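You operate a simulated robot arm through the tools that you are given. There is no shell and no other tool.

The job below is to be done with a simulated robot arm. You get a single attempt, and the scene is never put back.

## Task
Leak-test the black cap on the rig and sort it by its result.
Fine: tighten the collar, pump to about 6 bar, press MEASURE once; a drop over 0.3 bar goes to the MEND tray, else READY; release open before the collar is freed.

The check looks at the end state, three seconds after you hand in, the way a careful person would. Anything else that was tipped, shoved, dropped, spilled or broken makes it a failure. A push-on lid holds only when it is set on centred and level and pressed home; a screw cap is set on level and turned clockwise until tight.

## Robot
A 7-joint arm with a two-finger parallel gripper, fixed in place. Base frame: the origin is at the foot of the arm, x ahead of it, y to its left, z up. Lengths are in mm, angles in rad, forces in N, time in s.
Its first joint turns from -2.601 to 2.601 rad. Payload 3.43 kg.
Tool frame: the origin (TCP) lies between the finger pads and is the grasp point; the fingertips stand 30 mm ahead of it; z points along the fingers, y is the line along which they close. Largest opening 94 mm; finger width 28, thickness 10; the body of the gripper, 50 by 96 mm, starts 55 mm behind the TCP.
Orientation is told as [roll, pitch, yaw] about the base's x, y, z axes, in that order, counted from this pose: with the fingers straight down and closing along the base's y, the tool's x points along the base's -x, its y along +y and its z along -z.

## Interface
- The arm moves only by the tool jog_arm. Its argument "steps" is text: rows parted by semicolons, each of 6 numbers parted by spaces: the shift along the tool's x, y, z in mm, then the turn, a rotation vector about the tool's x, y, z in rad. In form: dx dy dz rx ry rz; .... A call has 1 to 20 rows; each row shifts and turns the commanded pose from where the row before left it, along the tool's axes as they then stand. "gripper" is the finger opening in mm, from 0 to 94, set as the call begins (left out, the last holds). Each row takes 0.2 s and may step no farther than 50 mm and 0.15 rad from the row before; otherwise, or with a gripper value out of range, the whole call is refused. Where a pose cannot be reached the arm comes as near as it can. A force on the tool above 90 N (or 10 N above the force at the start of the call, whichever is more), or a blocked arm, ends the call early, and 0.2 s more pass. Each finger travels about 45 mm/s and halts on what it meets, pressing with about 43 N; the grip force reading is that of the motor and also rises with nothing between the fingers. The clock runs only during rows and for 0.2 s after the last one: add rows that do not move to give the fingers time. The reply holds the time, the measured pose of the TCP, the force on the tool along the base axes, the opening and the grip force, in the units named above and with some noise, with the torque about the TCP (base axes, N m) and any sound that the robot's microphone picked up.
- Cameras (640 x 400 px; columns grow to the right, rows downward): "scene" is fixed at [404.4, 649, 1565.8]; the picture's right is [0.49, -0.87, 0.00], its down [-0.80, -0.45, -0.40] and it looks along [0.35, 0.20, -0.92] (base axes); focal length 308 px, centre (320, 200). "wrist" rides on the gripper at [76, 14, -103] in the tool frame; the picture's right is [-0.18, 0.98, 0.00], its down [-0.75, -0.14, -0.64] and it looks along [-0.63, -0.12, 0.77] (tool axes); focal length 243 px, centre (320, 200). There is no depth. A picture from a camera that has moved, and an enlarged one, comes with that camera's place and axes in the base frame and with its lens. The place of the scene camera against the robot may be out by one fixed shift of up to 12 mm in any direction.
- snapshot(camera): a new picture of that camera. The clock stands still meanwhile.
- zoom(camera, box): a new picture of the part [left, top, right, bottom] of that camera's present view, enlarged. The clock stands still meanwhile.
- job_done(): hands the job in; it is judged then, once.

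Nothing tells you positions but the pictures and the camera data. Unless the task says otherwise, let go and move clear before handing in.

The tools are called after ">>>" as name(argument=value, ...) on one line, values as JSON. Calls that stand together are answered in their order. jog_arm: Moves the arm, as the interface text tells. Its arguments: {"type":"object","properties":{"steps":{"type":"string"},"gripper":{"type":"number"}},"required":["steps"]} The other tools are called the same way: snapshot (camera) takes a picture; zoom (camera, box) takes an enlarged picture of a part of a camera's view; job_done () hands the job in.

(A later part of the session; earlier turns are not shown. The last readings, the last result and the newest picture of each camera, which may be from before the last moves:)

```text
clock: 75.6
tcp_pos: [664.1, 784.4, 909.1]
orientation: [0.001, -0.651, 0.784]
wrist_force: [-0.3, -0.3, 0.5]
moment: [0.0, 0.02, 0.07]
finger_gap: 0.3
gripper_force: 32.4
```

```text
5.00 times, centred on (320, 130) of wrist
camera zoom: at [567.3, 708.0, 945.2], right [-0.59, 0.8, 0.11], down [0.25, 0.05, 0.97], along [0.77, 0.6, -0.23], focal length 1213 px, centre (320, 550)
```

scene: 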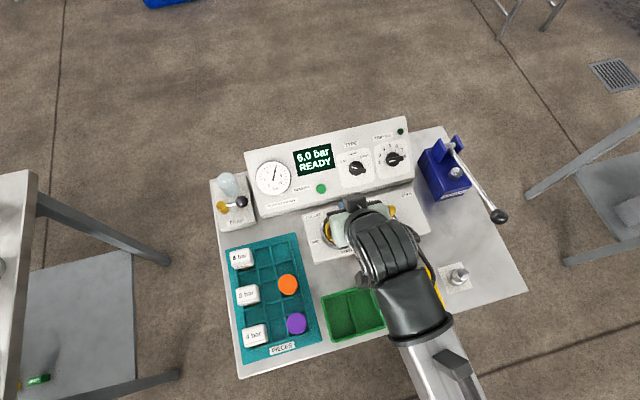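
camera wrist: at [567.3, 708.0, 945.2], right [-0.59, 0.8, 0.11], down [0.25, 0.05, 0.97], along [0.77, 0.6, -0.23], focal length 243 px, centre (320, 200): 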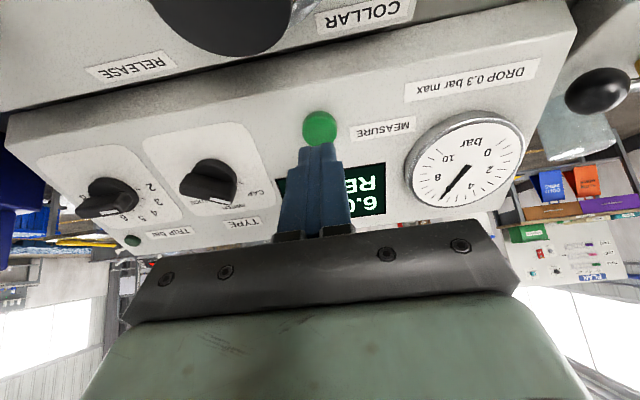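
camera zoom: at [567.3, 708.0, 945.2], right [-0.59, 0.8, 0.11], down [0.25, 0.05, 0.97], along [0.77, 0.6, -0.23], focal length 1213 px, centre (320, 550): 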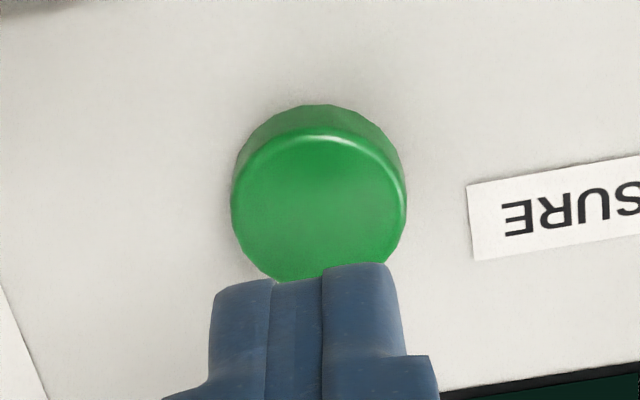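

The button face is about 47 mm ahead of the fingertips. I'll fine-align and advance to just short of contact.

>>> jog_arm(steps="-2.2 -1.2 12 0 0 0; 0 0 12 0 0 0; 0 0 10 0 0 0; 0 0 0 0 0 0; 0 0 0 0 0 0")

>>> zoom(camera="wrist", box=[260, 90, 380, 170])

>>> snapshot(camera="wrist")

```text
clock: 76.8
tcp_pos: [681.0, 800.5, 883.6]
orientation: [0.001, -0.651, 0.785]
wrist_force: [-1.2, -1.4, 0.0]
moment: [-0.04, -0.02, 0.01]
finger_gap: 0.0
gripper_force: 32.5
```

```text
5.00 times, centred on (320, 130) of wrist
camera zoom: at [583.4, 723.6, 919.5], right [-0.59, 0.8, 0.11], down [0.25, 0.05, 0.97], along [0.77, 0.6, -0.23], focal length 1213 px, centre (320, 550)
```

zoom: 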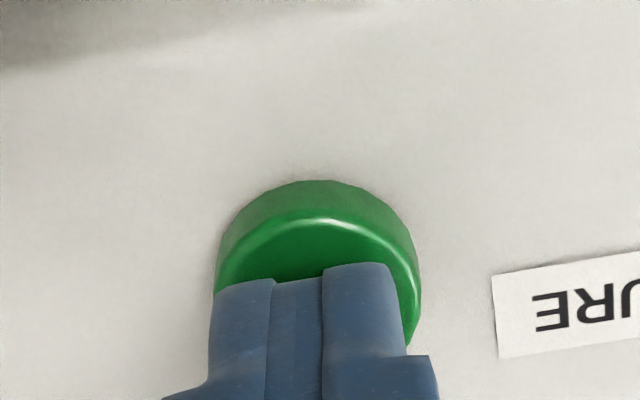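

```text
taken
camera wrist: at [583.4, 723.6, 919.5], right [-0.59, 0.8, 0.11], down [0.25, 0.05, 0.97], along [0.77, 0.6, -0.23], focal length 243 px, centre (320, 200)
```

wrist: 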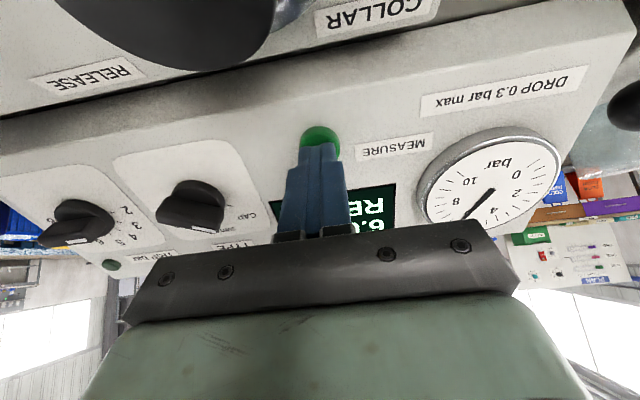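

About 13 mm remains. I'll push forward steadily and watch for contact and the display.

>>> jog_arm(steps="0 0 4 0 0 0; 0 0 4 0 0 0; 0 0 2 0 0 0; 0 0 0 0 0 0")

>>> zoom(camera="scene", box=[240, 110, 400, 220])

```text
clock: 77.8
tcp_pos: [683.3, 803.6, 879.5]
orientation: [0.001, -0.653, 0.784]
wrist_force: [-18.0, -15.9, 35.1]
moment: [-0.35, 0.39, 0.01]
finger_gap: 0.0
gripper_force: 33.2
heard: click
```

```text
3.64 times, centred on (320, 165) of scene
camera zoom: at [404.4, 649.0, 1565.8], right [0.49, -0.87, 0.0], down [-0.8, -0.45, -0.4], along [0.35, 0.2, -0.92], focal length 1120 px, centre (320, 327)
```

zoom: 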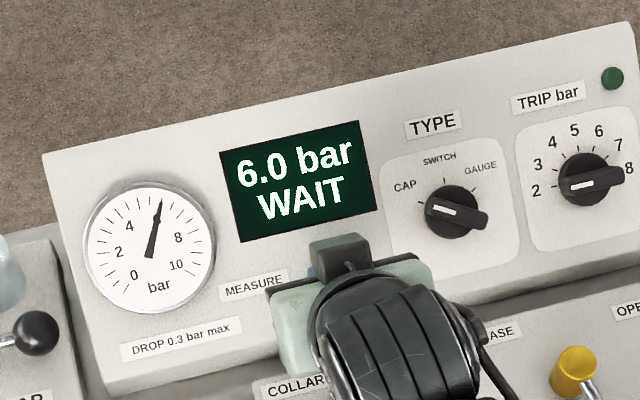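

The button clicked and the display shows WAIT. I'll retreat straight back along the tool axis and let the measurement run.

>>> jog_arm(steps="0 0 -15 0 0 0; 0 0 -30 0 0 0; 0 0 -35 0 0 0; 0 0 -35 0 0 0; 0 0 -35 0 0 0; 0 0 0 0 0 0; 0 0 0 0 0 0")

>>> zoom(camera="scene", box=[240, 110, 400, 220])

```text
clock: 79.4
tcp_pos: [621.4, 740.1, 997.3]
orientation: [0.0, -0.651, 0.785]
wrist_force: [-0.5, 0.0, -0.4]
moment: [0.0, -0.03, 0.01]
finger_gap: 0.1
gripper_force: 33.2
```

```text
3.64 times, centred on (320, 165) of scene
camera zoom: at [404.4, 649.0, 1565.8], right [0.49, -0.87, 0.0], down [-0.8, -0.45, -0.4], along [0.35, 0.2, -0.92], focal length 1120 px, centre (320, 327)
```

zoom: 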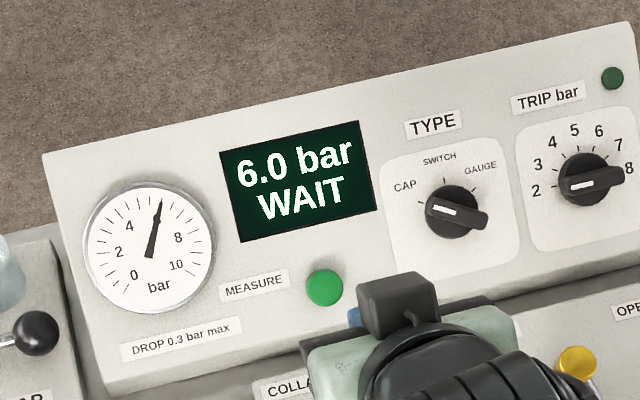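

Still waiting on the result. I'll let time pass while returning the tool to vertical.

>>> jog_arm(steps="0 0 0 0 0.13 0; 0 0 0 0 0.13 0; 0 0 0 0 0.13 0; 0 0 0 0 0.13 0; 0 0 0 0 0.13 0; 0 0 0 0 0 0; 0 0 0 0 0 0; 0 0 0 0 0 0; 0 0 0 0 0 0; 0 0 0 0 0 0")

>>> zoom(camera="scene", box=[240, 110, 400, 220])

```text
clock: 81.6
tcp_pos: [621.8, 739.5, 994.7]
orientation: [0.0, 0.0, 0.785]
wrist_force: [-0.5, -0.2, 0.0]
moment: [-0.01, -0.02, 0.01]
finger_gap: 0.0
gripper_force: 32.6
```

```text
3.64 times, centred on (320, 165) of scene
camera zoom: at [404.4, 649.0, 1565.8], right [0.49, -0.87, 0.0], down [-0.8, -0.45, -0.4], along [0.35, 0.2, -0.92], focal length 1120 px, centre (320, 327)
```

zoom: 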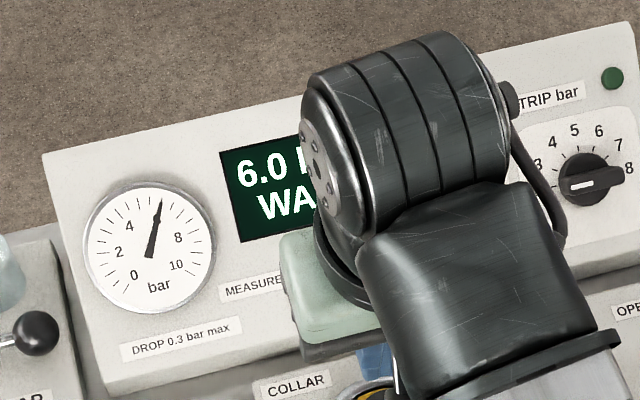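

>>> jog_arm(steps="16.5 -38.5 0 0 0 0; 16.5 -38.5 0 0 0 0; 16.5 -38.5 0 0 0 0; 16.5 -38.5 0 0 0 0; 0 0 20 0 0 0; 0 0 20 0 0 0; 0 0 0 0 0 0; 0 0 0 0 0 0; 0 0 0 0 0 0; 0 0 0 0 0 0", gripper=54)

>>> zoom(camera="scene", box=[240, 110, 400, 220])

>>> snapshot(camera="wrist")

>>> zoom(camera="wrist", box=[220, 60, 420, 220])

```text
clock: 83.8
tcp_pos: [681.8, 583.6, 953.8]
orientation: [-0.001, -0.001, 0.785]
wrist_force: [-0.4, -0.2, 0.0]
moment: [0.01, 0.0, 0.0]
finger_gap: 54.0
gripper_force: 0.1
```

```text
3.64 times, centred on (320, 165) of scene
camera zoom: at [404.4, 649.0, 1565.8], right [0.49, -0.87, 0.0], down [-0.8, -0.45, -0.4], along [0.35, 0.2, -0.92], focal length 1120 px, centre (320, 327)
```

zoom: 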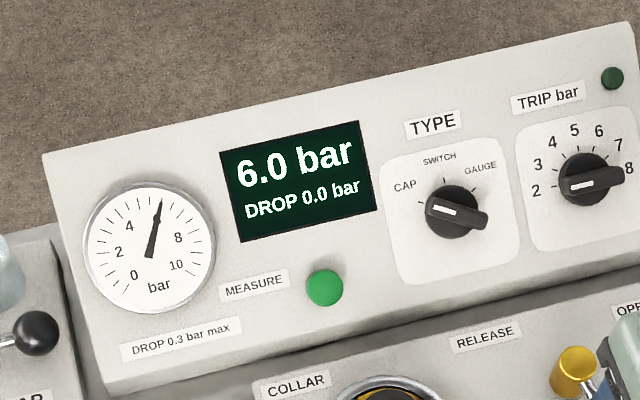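

```text
taken
camera wrist: at [617.9, 539.6, 1057.1], right [-0.56, 0.83, 0.0], down [0.63, 0.43, 0.64], along [0.53, 0.36, -0.77], focal length 243 px, centre (320, 200)
```

wrist: 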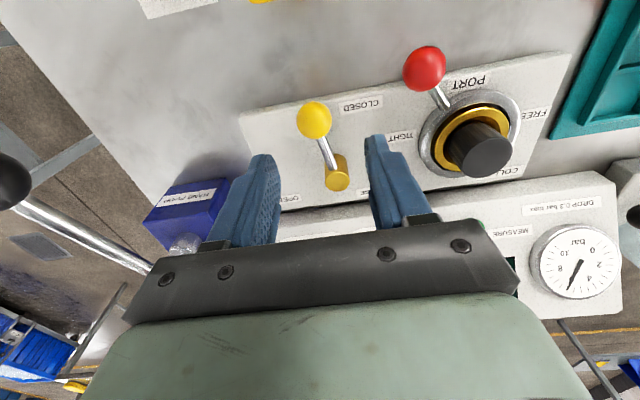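

```text
2.50 times, centred on (320, 140) of wrist
camera zoom: at [617.9, 539.6, 1057.1], right [-0.56, 0.83, 0.0], down [0.63, 0.43, 0.64], along [0.53, 0.36, -0.77], focal length 606 px, centre (320, 350)
```

zoom: 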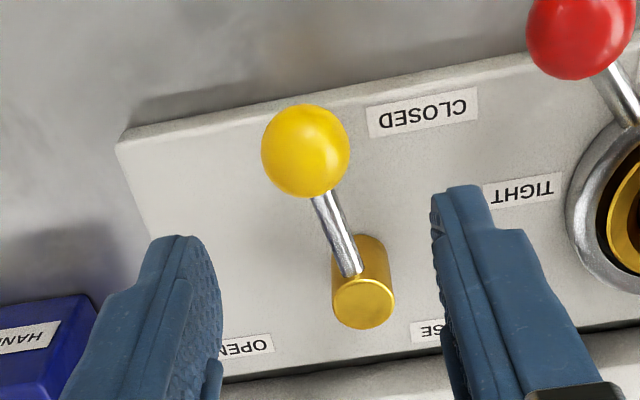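

The result is DROP 0.0 bar, so the cap passes and goes to READY (green). Before that I'll open the release, using the closed fingers as a pusher on the left side of the yellow ball.

>>> jog_arm(steps="0 0 0 0 0 0; 0 0 0 0 0 0; 0 0 0 0 0 0; -0.5 25.4 0 0 0 0; 0 0 0 0 0 0; 0 0 0 0 0 0", gripper=0)

>>> snapshot(camera="wrist")

>>> zoom(camera="scene", box=[240, 110, 440, 290])

```text
clock: 85.2
tcp_pos: [665.7, 602.6, 955.6]
orientation: [0.001, 0.001, 0.785]
wrist_force: [0.1, -0.3, 0.3]
moment: [-0.01, 0.03, -0.01]
finger_gap: 0.0
gripper_force: 33.2
```

```text
taken
camera wrist: at [600.4, 558.0, 1057.9], right [-0.56, 0.83, 0.0], down [0.63, 0.43, 0.64], along [0.53, 0.36, -0.77], focal length 243 px, centre (320, 200)
```

wrist: 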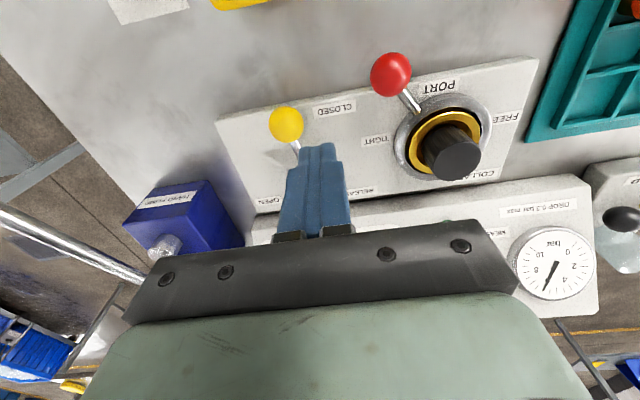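

```text
2.22 times, centred on (340, 200) of scene
camera zoom: at [404.4, 649.0, 1565.8], right [0.49, -0.87, 0.0], down [-0.8, -0.45, -0.4], along [0.35, 0.2, -0.92], focal length 684 px, centre (276, 200)
```

zoom: 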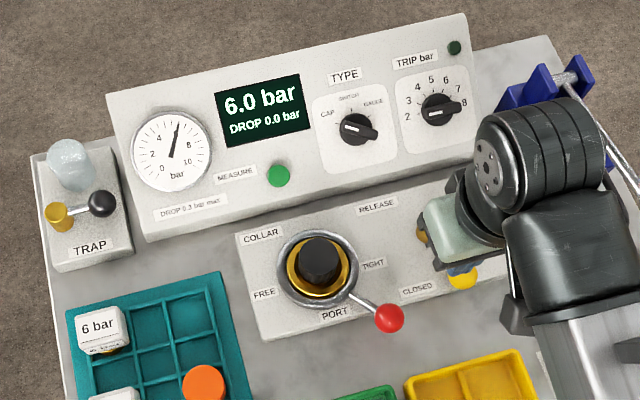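

The measurement is latched at DROP 0.0. I'll descend beside the yellow ball.

>>> jog_arm(steps="0 0 30 0 0 0; 0 0 30 0 0 0; 0 0 20 0 0 0; 0 0 7 0 0 0; 0 0 0 0 0 0; 0 0 0 0 0 0")

>>> snapshot(camera="wrist")

```text
clock: 86.6
tcp_pos: [664.8, 603.8, 866.2]
orientation: [-0.001, 0.001, 0.785]
wrist_force: [0.0, -0.6, 0.2]
moment: [-0.04, 0.04, 0.01]
finger_gap: 0.1
gripper_force: 33.2
```

```text
taken
camera wrist: at [599.7, 558.9, 969.0], right [-0.56, 0.83, 0.0], down [0.63, 0.43, 0.64], along [0.53, 0.36, -0.77], focal length 243 px, centre (320, 200)
```

wrist: 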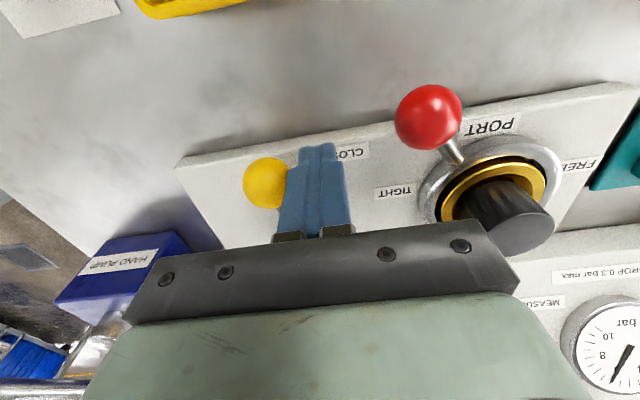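

>>> jog_arm(steps="1 -7 0 0 0 0; 1.3 -9 0 0 0 0; 1.3 -8.6 0 0 0 0; 0 0 0 0 0 0")

>>> snapshot(camera="wrist")

>>> zoom(camera="scene", box=[240, 110, 440, 290])

```text
clock: 87.6
tcp_pos: [679.7, 582.7, 867.1]
orientation: [-0.001, 0.001, 0.785]
wrist_force: [-0.2, -0.4, -1.2]
moment: [0.02, 0.0, 0.02]
finger_gap: 0.0
gripper_force: 33.1
```

```text
taken
camera wrist: at [614.5, 537.9, 970.1], right [-0.56, 0.83, 0.0], down [0.63, 0.43, 0.64], along [0.53, 0.36, -0.77], focal length 243 px, centre (320, 200)
```

wrist: 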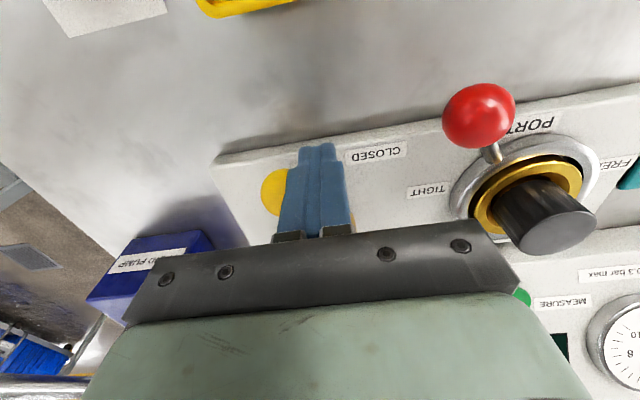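

```text
2.22 times, centred on (340, 200) of scene
camera zoom: at [404.4, 649.0, 1565.8], right [0.49, -0.87, 0.0], down [-0.8, -0.45, -0.4], along [0.35, 0.2, -0.92], focal length 684 px, centre (276, 200)
```

zoom: 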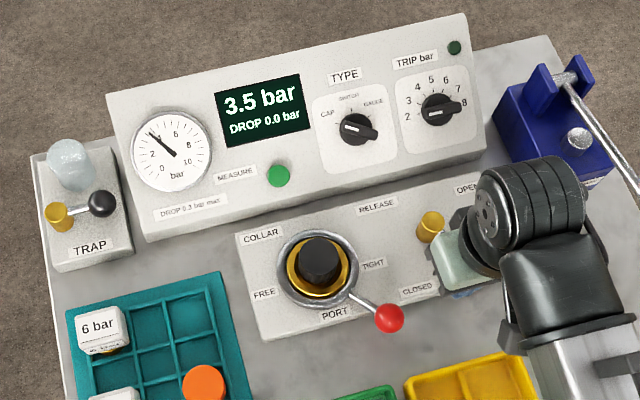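

Pressure is venting (3.5 bar and falling). I'll keep pushing the lever along its arc to OPEN.

>>> jog_arm(steps="-0.8 -9 0 0 0 0; -0.8 -9 0 0 0 0; -3.7 -9.4 0 0 0 0; -3.7 -9.5 0 0 0 0; 0 0 0 0 0 0")

>>> snapshot(camera="wrist")

>>> zoom(camera="scene", box=[240, 110, 440, 290])

```text
clock: 88.8
tcp_pos: [712.2, 561.3, 866.3]
orientation: [-0.001, 0.001, 0.785]
wrist_force: [0.2, 0.8, 0.3]
moment: [0.0, -0.03, 0.03]
finger_gap: 0.3
gripper_force: 32.3
```

```text
taken
camera wrist: at [647.6, 517.7, 969.7], right [-0.56, 0.83, 0.0], down [0.63, 0.43, 0.64], along [0.53, 0.36, -0.77], focal length 243 px, centre (320, 200)
```

wrist: 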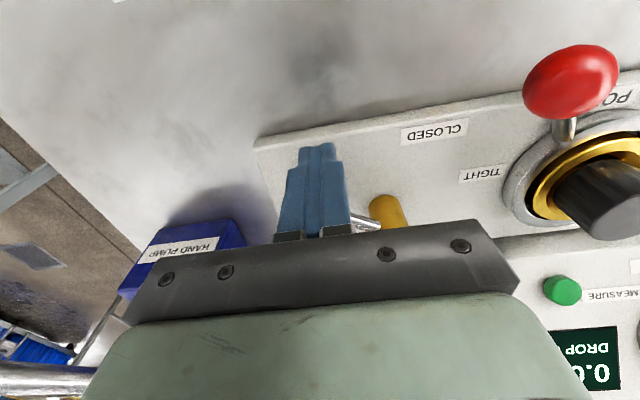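

```text
2.22 times, centred on (340, 200) of scene
camera zoom: at [404.4, 649.0, 1565.8], right [0.49, -0.87, 0.0], down [-0.8, -0.45, -0.4], along [0.35, 0.2, -0.92], focal length 684 px, centre (276, 200)
```

zoom: 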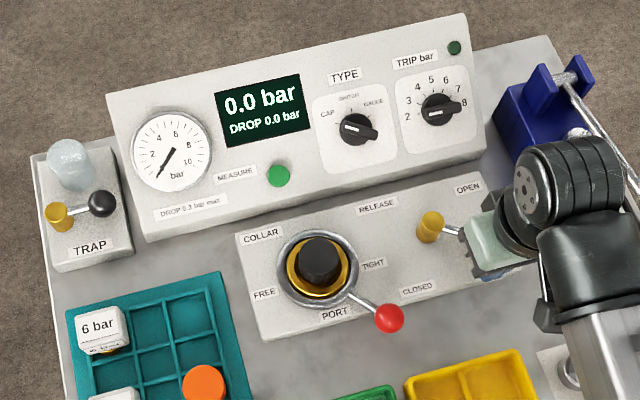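

Pressure is 0.0. I'll push on until the lever reaches its OPEN stop.

>>> jog_arm(steps="-6.6 -8.6 0 0 0 0; -6.6 -8.5 0 0 0 0; 0 0 0 0 0 0")

>>> jog_arm(steps="-6.3 -4.4 0 0 0 0; -6.3 -4.4 0 0 0 0; -6.3 -4.4 0 0 0 0; 0 0 0 0 0 0")

>>> zoom(camera="scene", box=[240, 110, 440, 290])

>>> snapshot(camera="wrist")

```text
clock: 89.6
tcp_pos: [734.4, 559.9, 867.6]
orientation: [-0.001, 0.0, 0.786]
wrist_force: [0.2, 0.0, -0.1]
moment: [-0.01, -0.02, -0.01]
finger_gap: 0.0
gripper_force: 32.6
```

```text
clock: 90.6
tcp_pos: [758.2, 565.1, 868.8]
orientation: [0.0, 0.001, 0.785]
wrist_force: [0.4, -0.3, 0.6]
moment: [0.02, -0.02, 0.0]
finger_gap: 0.0
gripper_force: 33.2
```

```text
2.22 times, centred on (340, 200) of scene
camera zoom: at [404.4, 649.0, 1565.8], right [0.49, -0.87, 0.0], down [-0.8, -0.45, -0.4], along [0.35, 0.2, -0.92], focal length 684 px, centre (276, 200)
```

zoom: 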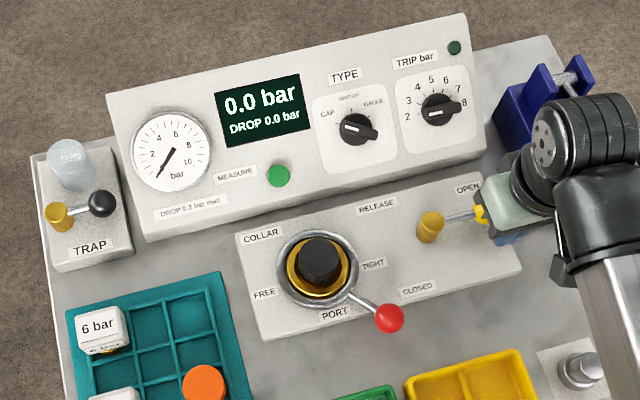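

```text
taken
camera wrist: at [692.3, 519.9, 970.4], right [-0.56, 0.83, 0.0], down [0.63, 0.43, 0.64], along [0.53, 0.36, -0.77], focal length 243 px, centre (320, 200)
```

wrist: 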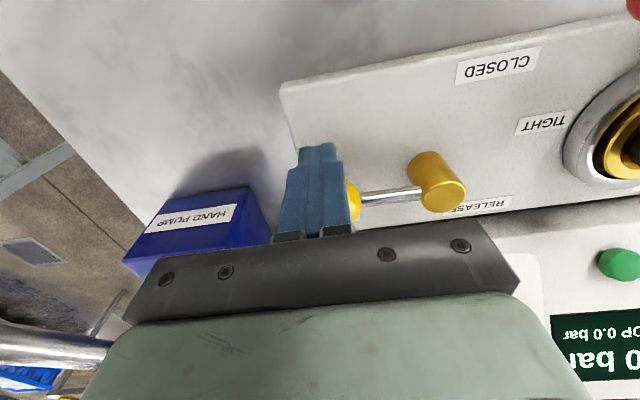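

>>> jog_arm(steps="-5.3 -2 0 0 0 0; -5.3 -1 0 0 0 0; 0 0 0 0 0 0")

>>> zoom(camera="scene", box=[340, 150, 460, 250])

```text
clock: 91.4
tcp_pos: [763.0, 565.5, 867.8]
orientation: [0.002, 0.02, 0.787]
wrist_force: [-44.4, -30.4, -6.1]
moment: [-0.71, 0.84, 0.43]
finger_gap: 0.0
gripper_force: 33.3
```

```text
4.00 times, centred on (400, 200) of scene
camera zoom: at [404.4, 649.0, 1565.8], right [0.49, -0.87, 0.0], down [-0.8, -0.45, -0.4], along [0.35, 0.2, -0.92], focal length 1232 px, centre (0, 200)
```

zoom: 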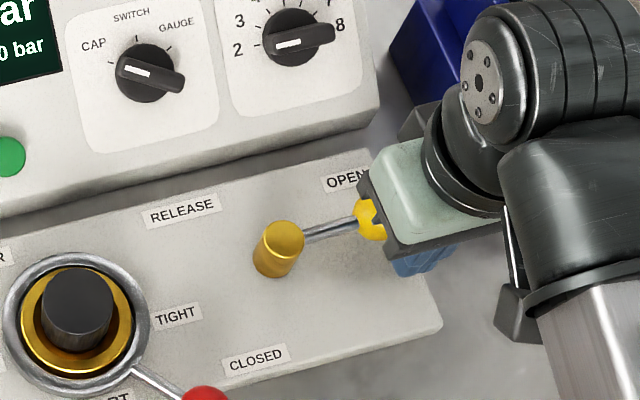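

The lever is at its OPEN stop with pressure at 0.0. I'll back off, rise, and go to the collar ball to free it.

>>> jog_arm(steps="8 1 0 0 0 0; 10 0 0 0 0 0; 0 0 0 0 0 0; 0 0 -30 0 0 0; 0 0 -40 0 0 0; 0 0 -20 0 0 0; 0 0 0 0 0 0")

>>> zoom(camera="scene", box=[240, 110, 440, 290])

>>> snapshot(camera="wrist")

```text
clock: 93.0
tcp_pos: [753.3, 557.7, 960.8]
orientation: [0.0, 0.001, 0.785]
wrist_force: [0.3, -0.5, 0.0]
moment: [-0.05, -0.01, 0.02]
finger_gap: 0.0
gripper_force: 33.0
```

```text
2.22 times, centred on (340, 200) of scene
camera zoom: at [404.4, 649.0, 1565.8], right [0.49, -0.87, 0.0], down [-0.8, -0.45, -0.4], along [0.35, 0.2, -0.92], focal length 684 px, centre (276, 200)
```

zoom: 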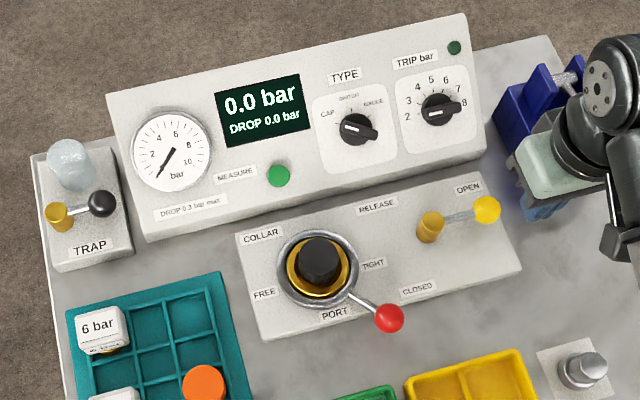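

```text
taken
camera wrist: at [687.9, 513.2, 1062.7], right [-0.56, 0.83, 0.0], down [0.63, 0.43, 0.64], along [0.53, 0.36, -0.77], focal length 243 px, centre (320, 200)
```

wrist: 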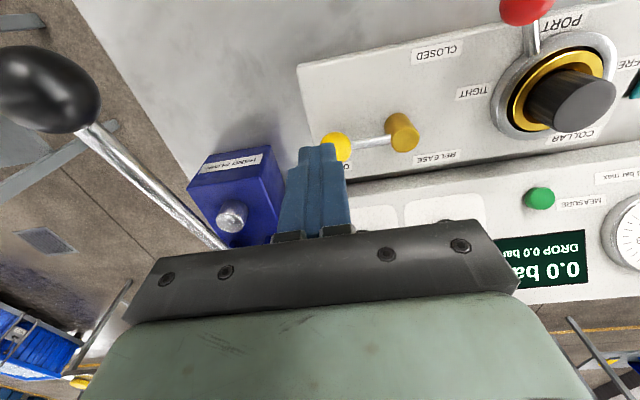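

The release is OPEN and the rig reads 0.0 bar. I'll move over the red collar ball to swing it back to FREE.

>>> jog_arm(steps="13 38.4 0 0 0 0; 13 38.4 0 0 0 0; 13 38.4 0 0 0 0; 13 38.4 0 0 0 0; 0 0 0 0 0 0; 0 0 0 0 0 0", gripper=56)

>>> zoom(camera="wrist", box=[220, 40, 420, 200])

```text
clock: 94.4
tcp_pos: [609.4, 629.6, 958.5]
orientation: [0.0, 0.0, 0.783]
wrist_force: [0.0, -1.0, 0.1]
moment: [0.01, -0.02, -0.01]
finger_gap: 56.1
gripper_force: 0.0
```

```text
2.50 times, centred on (320, 120) of wrist
camera zoom: at [542.8, 584.8, 1060.8], right [-0.56, 0.83, 0.0], down [0.63, 0.43, 0.64], along [0.53, 0.36, -0.77], focal length 606 px, centre (320, 400)
```

zoom: 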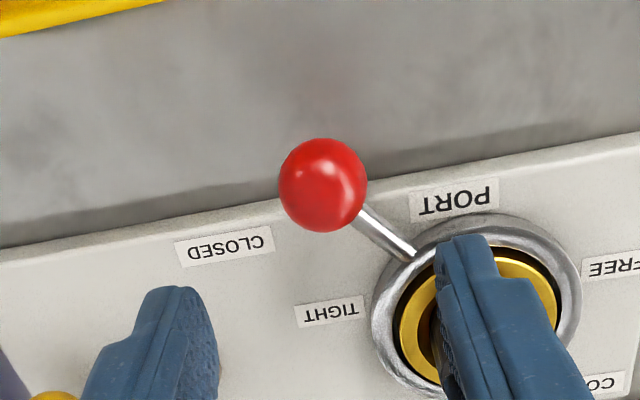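

>>> jog_arm(steps="-2 0 30 0 0 0; 0 0 30 0 0 0; 0 0 30 0 0 0; 0 0 10 0 0 0; 0 0 0 0 0 0; 0 0 0 0 0 0", gripper=56)

>>> jog_arm(steps="0 0 0 0 0 0; 0 0 0 0 0 0; 0 0 0 0 0 0", gripper=39)

>>> snapshot(camera="wrist")

```text
clock: 95.8
tcp_pos: [607.8, 630.6, 857.0]
orientation: [0.0, 0.001, 0.786]
wrist_force: [0.4, 0.0, -0.5]
moment: [0.01, 0.02, -0.02]
finger_gap: 56.1
gripper_force: 0.1
```

```text
clock: 96.6
tcp_pos: [609.0, 628.9, 858.0]
orientation: [-0.001, -0.003, 0.786]
wrist_force: [-0.9, -0.2, -0.4]
moment: [-0.01, 0.03, 0.0]
finger_gap: 38.8
gripper_force: 0.0
```

```text
taken
camera wrist: at [543.5, 584.9, 959.9], right [-0.56, 0.83, 0.0], down [0.63, 0.43, 0.64], along [0.53, 0.36, -0.77], focal length 243 px, centre (320, 200)
```

wrist: 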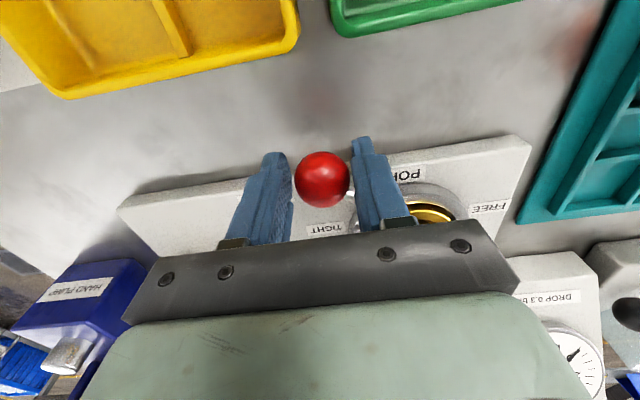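

>>> jog_arm(steps="4.2 7.25 0 0 0 0; 4.2 7.25 0 0 0 0; 2.9 7.8 0 0 0 0; 2.9 7.8 0 0 0 0; 1.5 8.24 0 0 0 0; 1.5 8.24 0 0 0 0; 0 8.38 0 0 0 0; 0 8.38 0 0 0 0; 0 0 0 0 0 0")

>>> jog_arm(steps="-1.4 8.24 0 0 0 0; -1.4 8.24 0 0 0 0; -2.8 7.9 0 0 0 0; -2.8 7.9 0 0 0 0; -4.2 7.3 0 0 0 0; 0 0 0 0 0 0")

>>> snapshot(camera="wrist")

```text
clock: 98.6
tcp_pos: [550.9, 663.5, 858.0]
orientation: [0.001, 0.0, 0.786]
wrist_force: [1.1, 0.0, -0.5]
moment: [-0.03, 0.03, -0.02]
finger_gap: 39.2
gripper_force: 0.0
```

```text
clock: 100.0
tcp_pos: [533.2, 701.3, 858.2]
orientation: [0.0, 0.0, 0.784]
wrist_force: [0.9, -0.4, 0.5]
moment: [0.01, 0.0, 0.03]
finger_gap: 39.1
gripper_force: 0.1
```

```text
taken
camera wrist: at [468.1, 656.6, 960.1], right [-0.56, 0.83, 0.0], down [0.63, 0.43, 0.64], along [0.53, 0.36, -0.77], focal length 243 px, centre (320, 200)
```

wrist: 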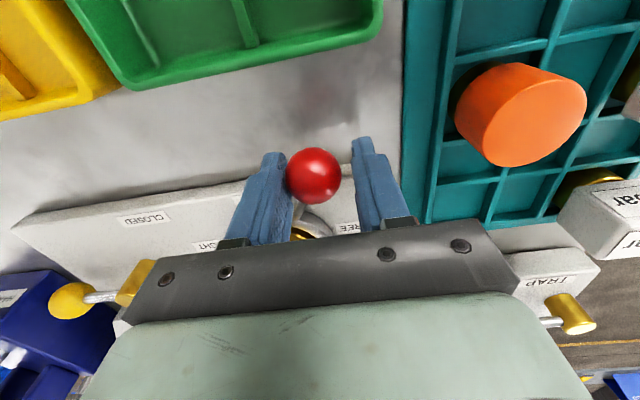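

>>> jog_arm(steps="-4.2 6.5 0 0 0 0; -2.5 4 0 0 0 0; 0 0 0 0 0 0")

>>> jog_arm(steps="-1.8 2.5 0 0 0 0; 0 0 0 0 0 0")

>>> snapshot(camera="wrist")

```text
clock: 100.8
tcp_pos: [531.3, 713.6, 857.1]
orientation: [-0.001, 0.002, 0.783]
wrist_force: [-1.4, -7.0, -0.5]
moment: [-0.16, 0.05, -0.24]
finger_gap: 41.1
gripper_force: 2.5
```

```text
clock: 101.4
tcp_pos: [529.8, 714.0, 858.5]
orientation: [-0.001, 0.004, 0.784]
wrist_force: [-5.6, -20.8, -1.2]
moment: [-0.45, 0.08, -0.57]
finger_gap: 45.2
gripper_force: 5.7
```

```text
taken
camera wrist: at [464.8, 670.1, 960.5], right [-0.56, 0.83, 0.0], down [0.63, 0.43, 0.64], along [0.53, 0.36, -0.77], focal length 243 px, centre (320, 200)
```

wrist: 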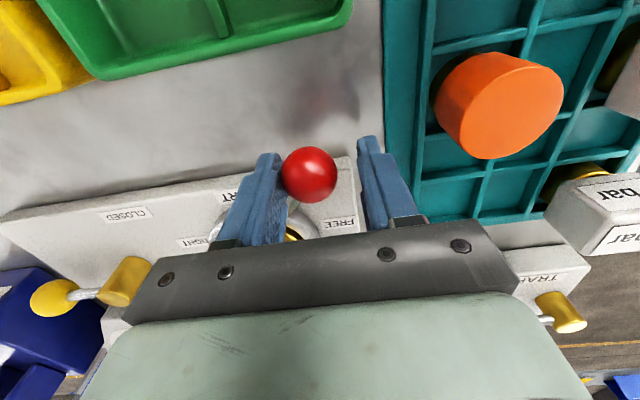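

The lever is at the FREE stop. I'll back off, open, rise, and move over the cap.

>>> jog_arm(steps="2.5 -4 0 0 0 0; 1 -3 0 0 0 0; 0 0 0 0 0 0; 0 0 0 0 0 0", gripper=54)

>>> jog_arm(steps="0 0 -25 0 0 0; 0 0 -40 0 0 0; 0 0 -35 0 0 0; -27 -19 0 0 0 0; -27 -19 0 0 0 0; -27 -19 0 0 0 0; 0 0 0 0 0 0; 0 0 0 0 0 0", gripper=62)

>>> snapshot(camera="wrist")

>>> zoom(camera="wrist", box=[220, 40, 420, 200])

>>> zoom(camera="scene", box=[240, 110, 440, 290])

```text
clock: 102.4
tcp_pos: [533.4, 707.6, 857.7]
orientation: [0.0, 0.0, 0.785]
wrist_force: [-0.5, -1.3, -0.3]
moment: [0.01, -0.01, -0.02]
finger_gap: 53.9
gripper_force: 0.1
```

```text
clock: 104.2
tcp_pos: [629.0, 724.5, 959.9]
orientation: [0.001, 0.0, 0.786]
wrist_force: [-0.5, 1.1, -0.1]
moment: [0.01, -0.02, 0.0]
finger_gap: 61.9
gripper_force: 0.0
```

```text
taken
camera wrist: at [564.9, 679.9, 1061.7], right [-0.56, 0.83, 0.0], down [0.63, 0.43, 0.64], along [0.53, 0.36, -0.77], focal length 243 px, centre (320, 200)
```

wrist: 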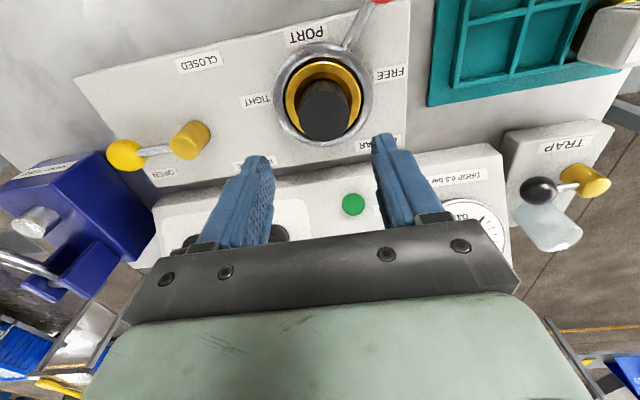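

```text
2.50 times, centred on (320, 120) of wrist
camera zoom: at [564.9, 679.9, 1061.7], right [-0.56, 0.83, 0.0], down [0.63, 0.43, 0.64], along [0.53, 0.36, -0.77], focal length 606 px, centre (320, 400)
```

zoom: 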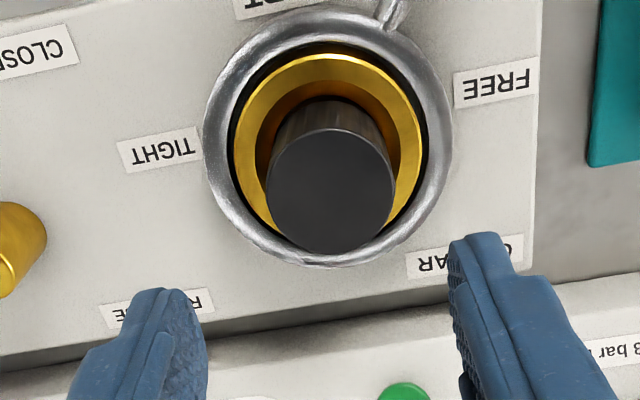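

```text
2.22 times, centred on (340, 200) of scene
camera zoom: at [404.4, 649.0, 1565.8], right [0.49, -0.87, 0.0], down [-0.8, -0.45, -0.4], along [0.35, 0.2, -0.92], focal length 684 px, centre (276, 200)
```

zoom: 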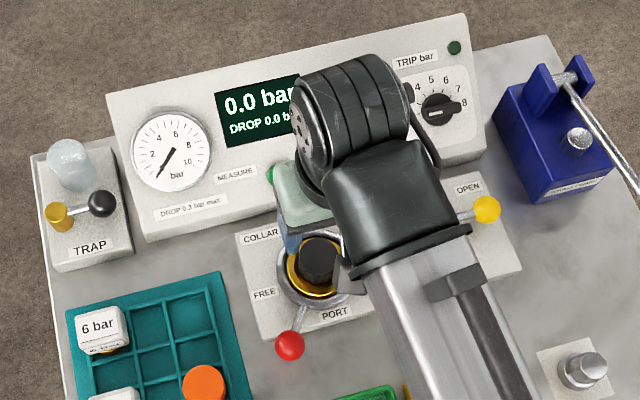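

The collar is FREE. I'll align on the cap with a 50 mm opening so the fingers stay inside the silver collar, and descend partway to verify.

>>> jog_arm(steps="1.6 3.4 0 0 0 0; 0 0 25 0 0 0; 0 0 25 0 0 0; 0 0 0 0 0 0; 0 0 0 0 0 0", gripper=50)

>>> zoom(camera="wrist", box=[220, 60, 420, 220])

```text
clock: 105.4
tcp_pos: [625.8, 726.6, 907.4]
orientation: [0.0, -0.001, 0.785]
wrist_force: [0.3, 0.2, 0.2]
moment: [-0.02, 0.0, -0.02]
finger_gap: 49.9
gripper_force: 0.0
```

```text
2.50 times, centred on (320, 140) of wrist
camera zoom: at [560.9, 682.1, 1010.0], right [-0.56, 0.83, 0.0], down [0.63, 0.43, 0.64], along [0.53, 0.36, -0.77], focal length 606 px, centre (320, 350)
```

zoom: 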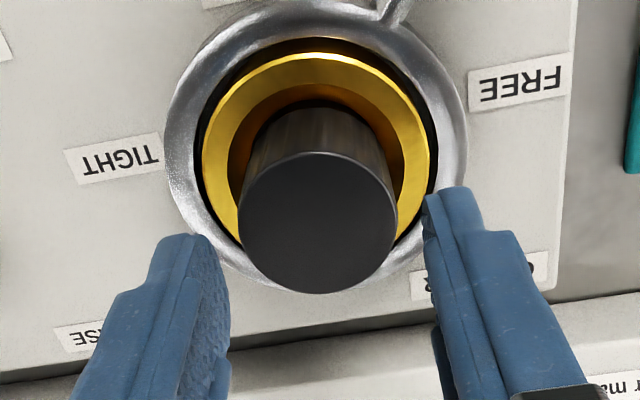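

Well centred. I'll descend to just above the ring and close slowly.

>>> jog_arm(steps="0 -0.6 15 0 0 0; 0 0 10 0 0 0; 0 0 8 0 0 0; 0 0 4 0 0 0; 0 0 0 0 0 0; 0 0 0 0 0 0", gripper=50)

```text
clock: 106.8
tcp_pos: [627.0, 726.5, 870.5]
orientation: [0.0, 0.0, 0.786]
wrist_force: [-0.5, -0.3, -0.3]
moment: [-0.02, 0.0, 0.03]
finger_gap: 50.4
gripper_force: 0.0
```

>>> jog_arm(steps="0 0 1 0 0 0; 0 0 0 0 0 0; 0 0 0 0 0 0", gripper=50)

>>> jog_arm(steps="0 0 0 0 0 0; 0 0 0 0 0 0; 0 0 0 0 0 0; 0 0 0 0 0 0; 0 0 0 0 0 0", gripper=20)

>>> jog_arm(steps="0 0 -3 0 0 0; 0 0 -4 0 0 0; 0 0 -5 0 0 0; 0 0 0 0 0 0")

>>> zoom(camera="wrist", box=[220, 60, 420, 220])

```text
clock: 107.6
tcp_pos: [626.2, 725.3, 869.7]
orientation: [-0.001, 0.0, 0.785]
wrist_force: [0.4, 0.2, 0.5]
moment: [-0.02, 0.0, 0.02]
finger_gap: 50.0
gripper_force: 0.0
```

```text
clock: 108.8
tcp_pos: [626.9, 724.5, 870.5]
orientation: [0.001, -0.001, 0.784]
wrist_force: [0.4, -0.4, 0.0]
moment: [0.01, 0.03, -0.03]
finger_gap: 40.7
gripper_force: 42.9
```

```text
clock: 109.8
tcp_pos: [626.6, 725.0, 881.9]
orientation: [0.001, 0.001, 0.786]
wrist_force: [-0.8, -0.3, -1.3]
moment: [-0.02, 0.01, -0.01]
finger_gap: 40.8
gripper_force: 42.9
```

```text
2.50 times, centred on (320, 140) of wrist
camera zoom: at [562.4, 680.8, 985.2], right [-0.56, 0.83, 0.0], down [0.63, 0.43, 0.64], along [0.53, 0.36, -0.77], focal length 606 px, centre (320, 350)
```

zoom: 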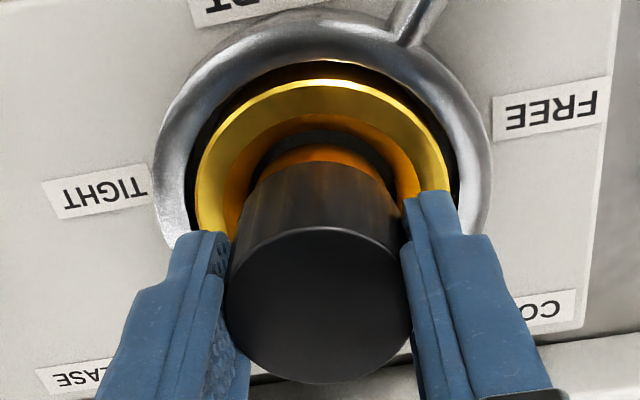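

The cap is coming up with the grip. I'll keep raising it gently.

>>> jog_arm(steps="0 0 -6 0 0 0; 0 0 -8 0 0 0; 0 0 -8 0 0 0; 0 0 -10 0 0 0; 0 0 -10 0 0 0; 0 0 -10 0 0 0; 0 0 -10 0 0 0; 0 0 0 0 0 0")

>>> zoom(camera="wrist", box=[220, 60, 420, 220])

>>> snapshot(camera="wrist")

```text
clock: 111.6
tcp_pos: [626.2, 725.4, 943.5]
orientation: [-0.001, 0.0, 0.786]
wrist_force: [0.2, -0.8, -1.0]
moment: [0.01, -0.01, 0.01]
finger_gap: 40.8
gripper_force: 42.8
```

```text
2.50 times, centred on (320, 140) of wrist
camera zoom: at [562.3, 681.5, 1046.0], right [-0.56, 0.83, 0.0], down [0.63, 0.43, 0.64], along [0.53, 0.36, -0.77], focal length 606 px, centre (320, 350)
```

zoom: 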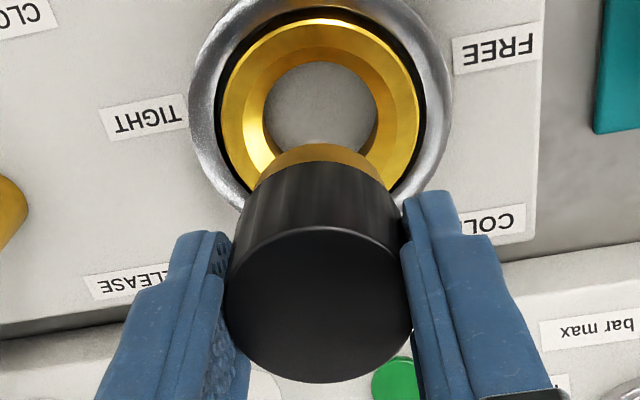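

```text
taken
camera wrist: at [562.3, 681.5, 1046.0], right [-0.56, 0.83, 0.0], down [0.63, 0.43, 0.64], along [0.53, 0.36, -0.77], focal length 243 px, centre (320, 200)
```

wrist: 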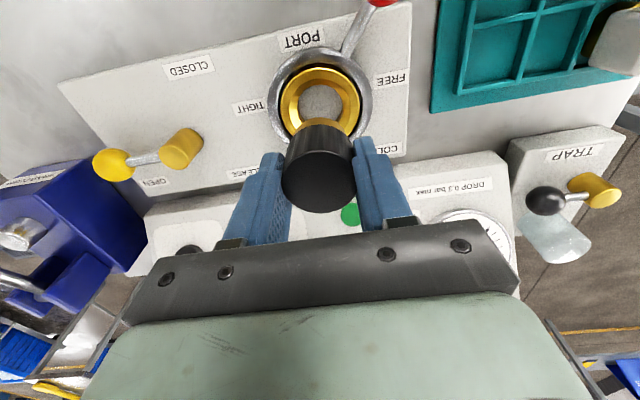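

The cap is held and hanging straight. I'll carry it over the green READY tray at a safe height.

>>> jog_arm(steps="0 0 -10 0 0 0; 0 0 -10 0 0 0; 25 8 0 0 0 0; 30 10 0 0 0 0; 30 10 0 0 0 0; 30 10 0 0 0 0; 30 10 0 0 0 0; 25 8 0 0 0 0; 17 6 0 0 0 0; 0 0 0 0 0 0; 0 0 0 0 0 0")

>>> snapshot(camera="wrist")

>>> snapshot(camera="scene")

```text
clock: 114.0
tcp_pos: [450.8, 638.4, 963.5]
orientation: [0.0, 0.0, 0.785]
wrist_force: [0.8, -0.6, -0.9]
moment: [0.0, -0.02, 0.0]
finger_gap: 40.6
gripper_force: 43.0
```

```text
taken
camera wrist: at [386.3, 593.9, 1066.1], right [-0.56, 0.83, 0.0], down [0.63, 0.43, 0.64], along [0.53, 0.36, -0.77], focal length 243 px, centre (320, 200)
```

wrist: 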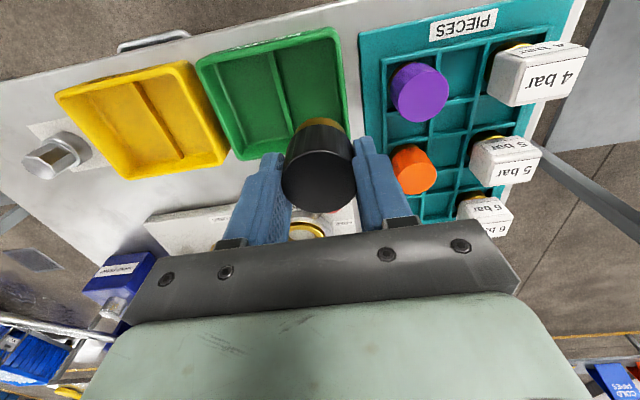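

```text
taken
```

scene: 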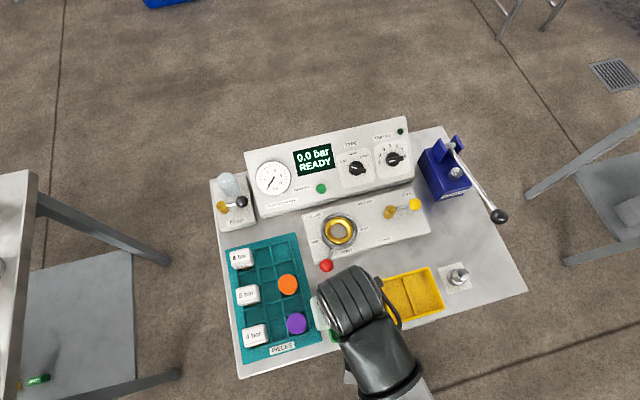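

>>> zoom(camera="wrist", box=[180, 10, 380, 170])

```text
2.50 times, centred on (280, 90) of wrist
camera zoom: at [386.3, 593.9, 1066.1], right [-0.56, 0.83, 0.0], down [0.63, 0.43, 0.64], along [0.53, 0.36, -0.77], focal length 606 px, centre (420, 475)
```

zoom: 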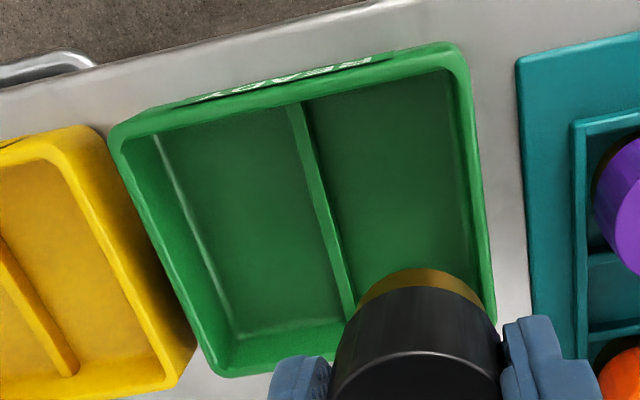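

The tray rim is at about z 833, and each compartment is narrow left to right but long front to back. I'll turn the gripper 90° so the fingers fit along the long side.

>>> jog_arm(steps="0 0 0 0 0 -0.12; 0 0 0 0 0 -0.12; 0 0 0 0 0 -0.12; 0 0 0 0 0 -0.12; 0 0 0 0 0 -0.12; 0 0 0 0 0 -0.12; 0 0 0 0 0 0")

```text
clock: 115.6
tcp_pos: [450.4, 638.0, 964.5]
orientation: [0.0, -0.001, 1.507]
wrist_force: [-0.3, -0.4, -0.3]
moment: [0.01, -0.01, 0.01]
finger_gap: 40.9
gripper_force: 42.9
```

>>> jog_arm(steps="0 0 0 0 0 -0.12; 0 0 0 0 0 -0.12; 0 0 0 0 0 -0.12; 0 0 0 0 0 -0.12; 0 0 0 0 0 -0.12; 0 0 0 0 0 -0.12; 0 0 0 0 0 -0.12; 0 0 0 0 0 -0.01; 0 0 0 0 0 0; 0 0 0 0 0 0")

>>> snapshot(camera="wrist")

>>> snapshot(camera="scene")

```text
clock: 117.8
tcp_pos: [452.1, 637.0, 963.9]
orientation: [-0.001, -0.001, 2.355]
wrist_force: [-0.1, -0.7, -0.2]
moment: [0.04, -0.01, -0.01]
finger_gap: 40.9
gripper_force: 43.1
```

```text
taken
camera wrist: at [494.3, 573.0, 1065.9], right [-0.83, -0.56, 0.0], down [-0.43, 0.63, 0.64], along [-0.36, 0.53, -0.77], focal length 243 px, centre (320, 200)
```

wrist: 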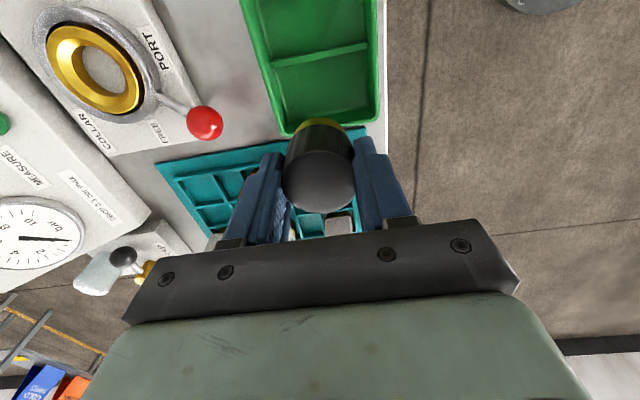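

```text
taken
```

scene: 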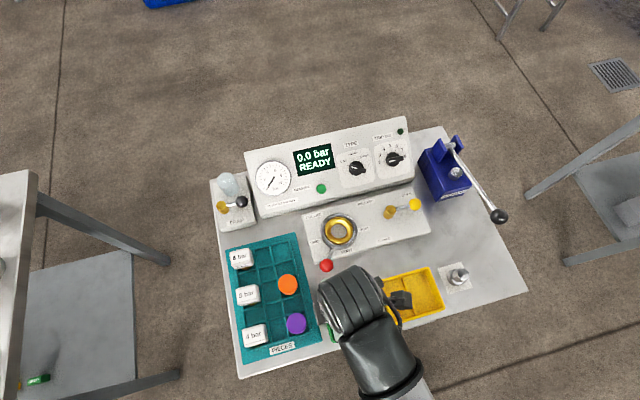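

>>> zoom(camera="wrist", box=[220, 0, 420, 150])

```text
2.67 times, centred on (320, 75) of wrist
camera zoom: at [494.3, 573.0, 1065.9], right [-0.83, -0.56, 0.0], down [-0.43, 0.63, 0.64], along [-0.36, 0.53, -0.77], focal length 647 px, centre (320, 533)
```

zoom: 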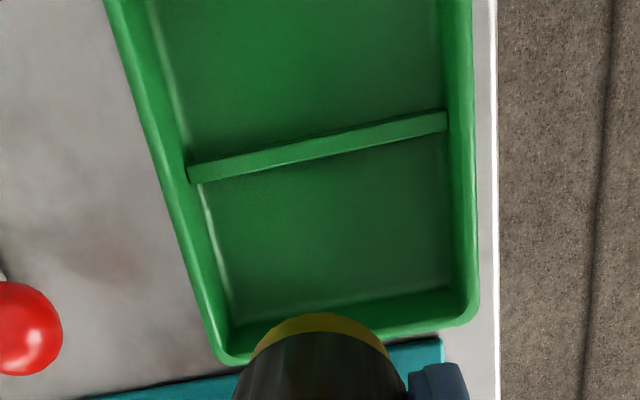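

The compartment centre is about 6 mm right and 4 mm forward of the tool. I'll centre on it and lower partway.

>>> jog_arm(steps="6 4 0 0 0 0; 0 0 20 0 0 0; 0 0 20 0 0 0; 0 0 20 0 0 0; 0 0 15 0 0 0; 0 0 0 0 0 0; 0 0 0 0 0 0")

>>> zoom(camera="wrist", box=[220, 40, 420, 200])

>>> zoom(camera="scene", box=[290, 260, 450, 360])

```text
clock: 119.4
tcp_pos: [453.6, 632.1, 889.3]
orientation: [-0.001, 0.0, 2.354]
wrist_force: [0.7, 0.2, -1.6]
moment: [0.02, 0.04, 0.01]
finger_gap: 41.0
gripper_force: 43.0
```

```text
2.50 times, centred on (320, 120) of wrist
camera zoom: at [496.6, 566.2, 991.9], right [-0.83, -0.56, 0.0], down [-0.43, 0.63, 0.64], along [-0.36, 0.53, -0.77], focal length 606 px, centre (320, 400)
```

zoom: 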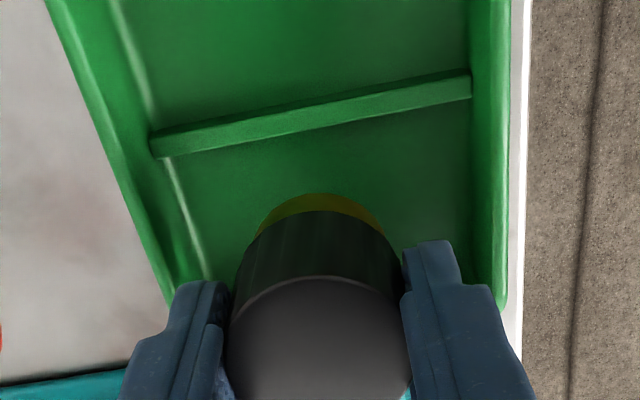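

```text
4.00 times, centred on (370, 310) of scene
camera zoom: at [404.4, 649.0, 1565.8], right [0.49, -0.87, 0.0], down [-0.8, -0.45, -0.4], along [0.35, 0.2, -0.92], focal length 1232 px, centre (120, -240)
```

zoom: 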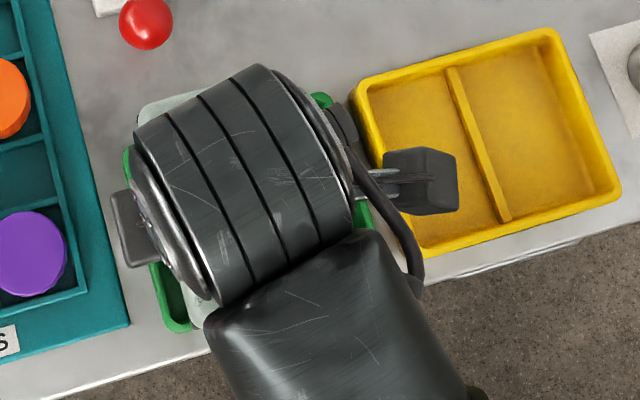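

The cap is centred in the left compartment with about 5 mm clearance at the sides. I'll lower it to the floor in small steps.

>>> jog_arm(steps="0 0 10 0 0 0; 0 0 8 0 0 0; 0 0 5 0 0 0; 0 0 0 0 0 0")

>>> jog_arm(steps="0 0 2 0 0 0; 0 0 2 0 0 0; 0 0 2 0 0 0; 0 0 0 0 0 0")

```text
clock: 120.4
tcp_pos: [451.7, 630.4, 864.9]
orientation: [0.0, 0.0, 2.357]
wrist_force: [-0.8, -0.4, -0.8]
moment: [0.02, 0.01, -0.02]
finger_gap: 40.8
gripper_force: 42.8
```

```text
clock: 121.4
tcp_pos: [452.2, 630.2, 859.0]
orientation: [0.0, -0.001, 2.356]
wrist_force: [-0.1, 0.1, -2.0]
moment: [0.0, 0.02, -0.01]
finger_gap: 41.0
gripper_force: 42.2
```

>>> jog_arm(steps="0 0 1.5 0 0 0; 0 0 1.5 0 0 0; 0 0 0 0 0 0")

>>> zoom(camera="wrist", box=[220, 40, 420, 200])

```text
clock: 122.2
tcp_pos: [451.8, 630.9, 856.7]
orientation: [0.0, 0.0, 2.357]
wrist_force: [-0.4, 0.7, 0.2]
moment: [-0.02, 0.03, 0.01]
finger_gap: 40.8
gripper_force: 43.1
```

```text
2.50 times, centred on (320, 120) of wrist
camera zoom: at [495.1, 565.5, 959.5], right [-0.83, -0.56, 0.0], down [-0.43, 0.63, 0.64], along [-0.36, 0.53, -0.77], focal length 606 px, centre (320, 400)
```

zoom: 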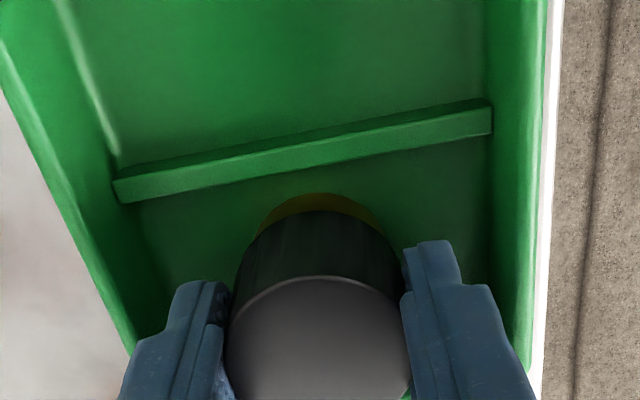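

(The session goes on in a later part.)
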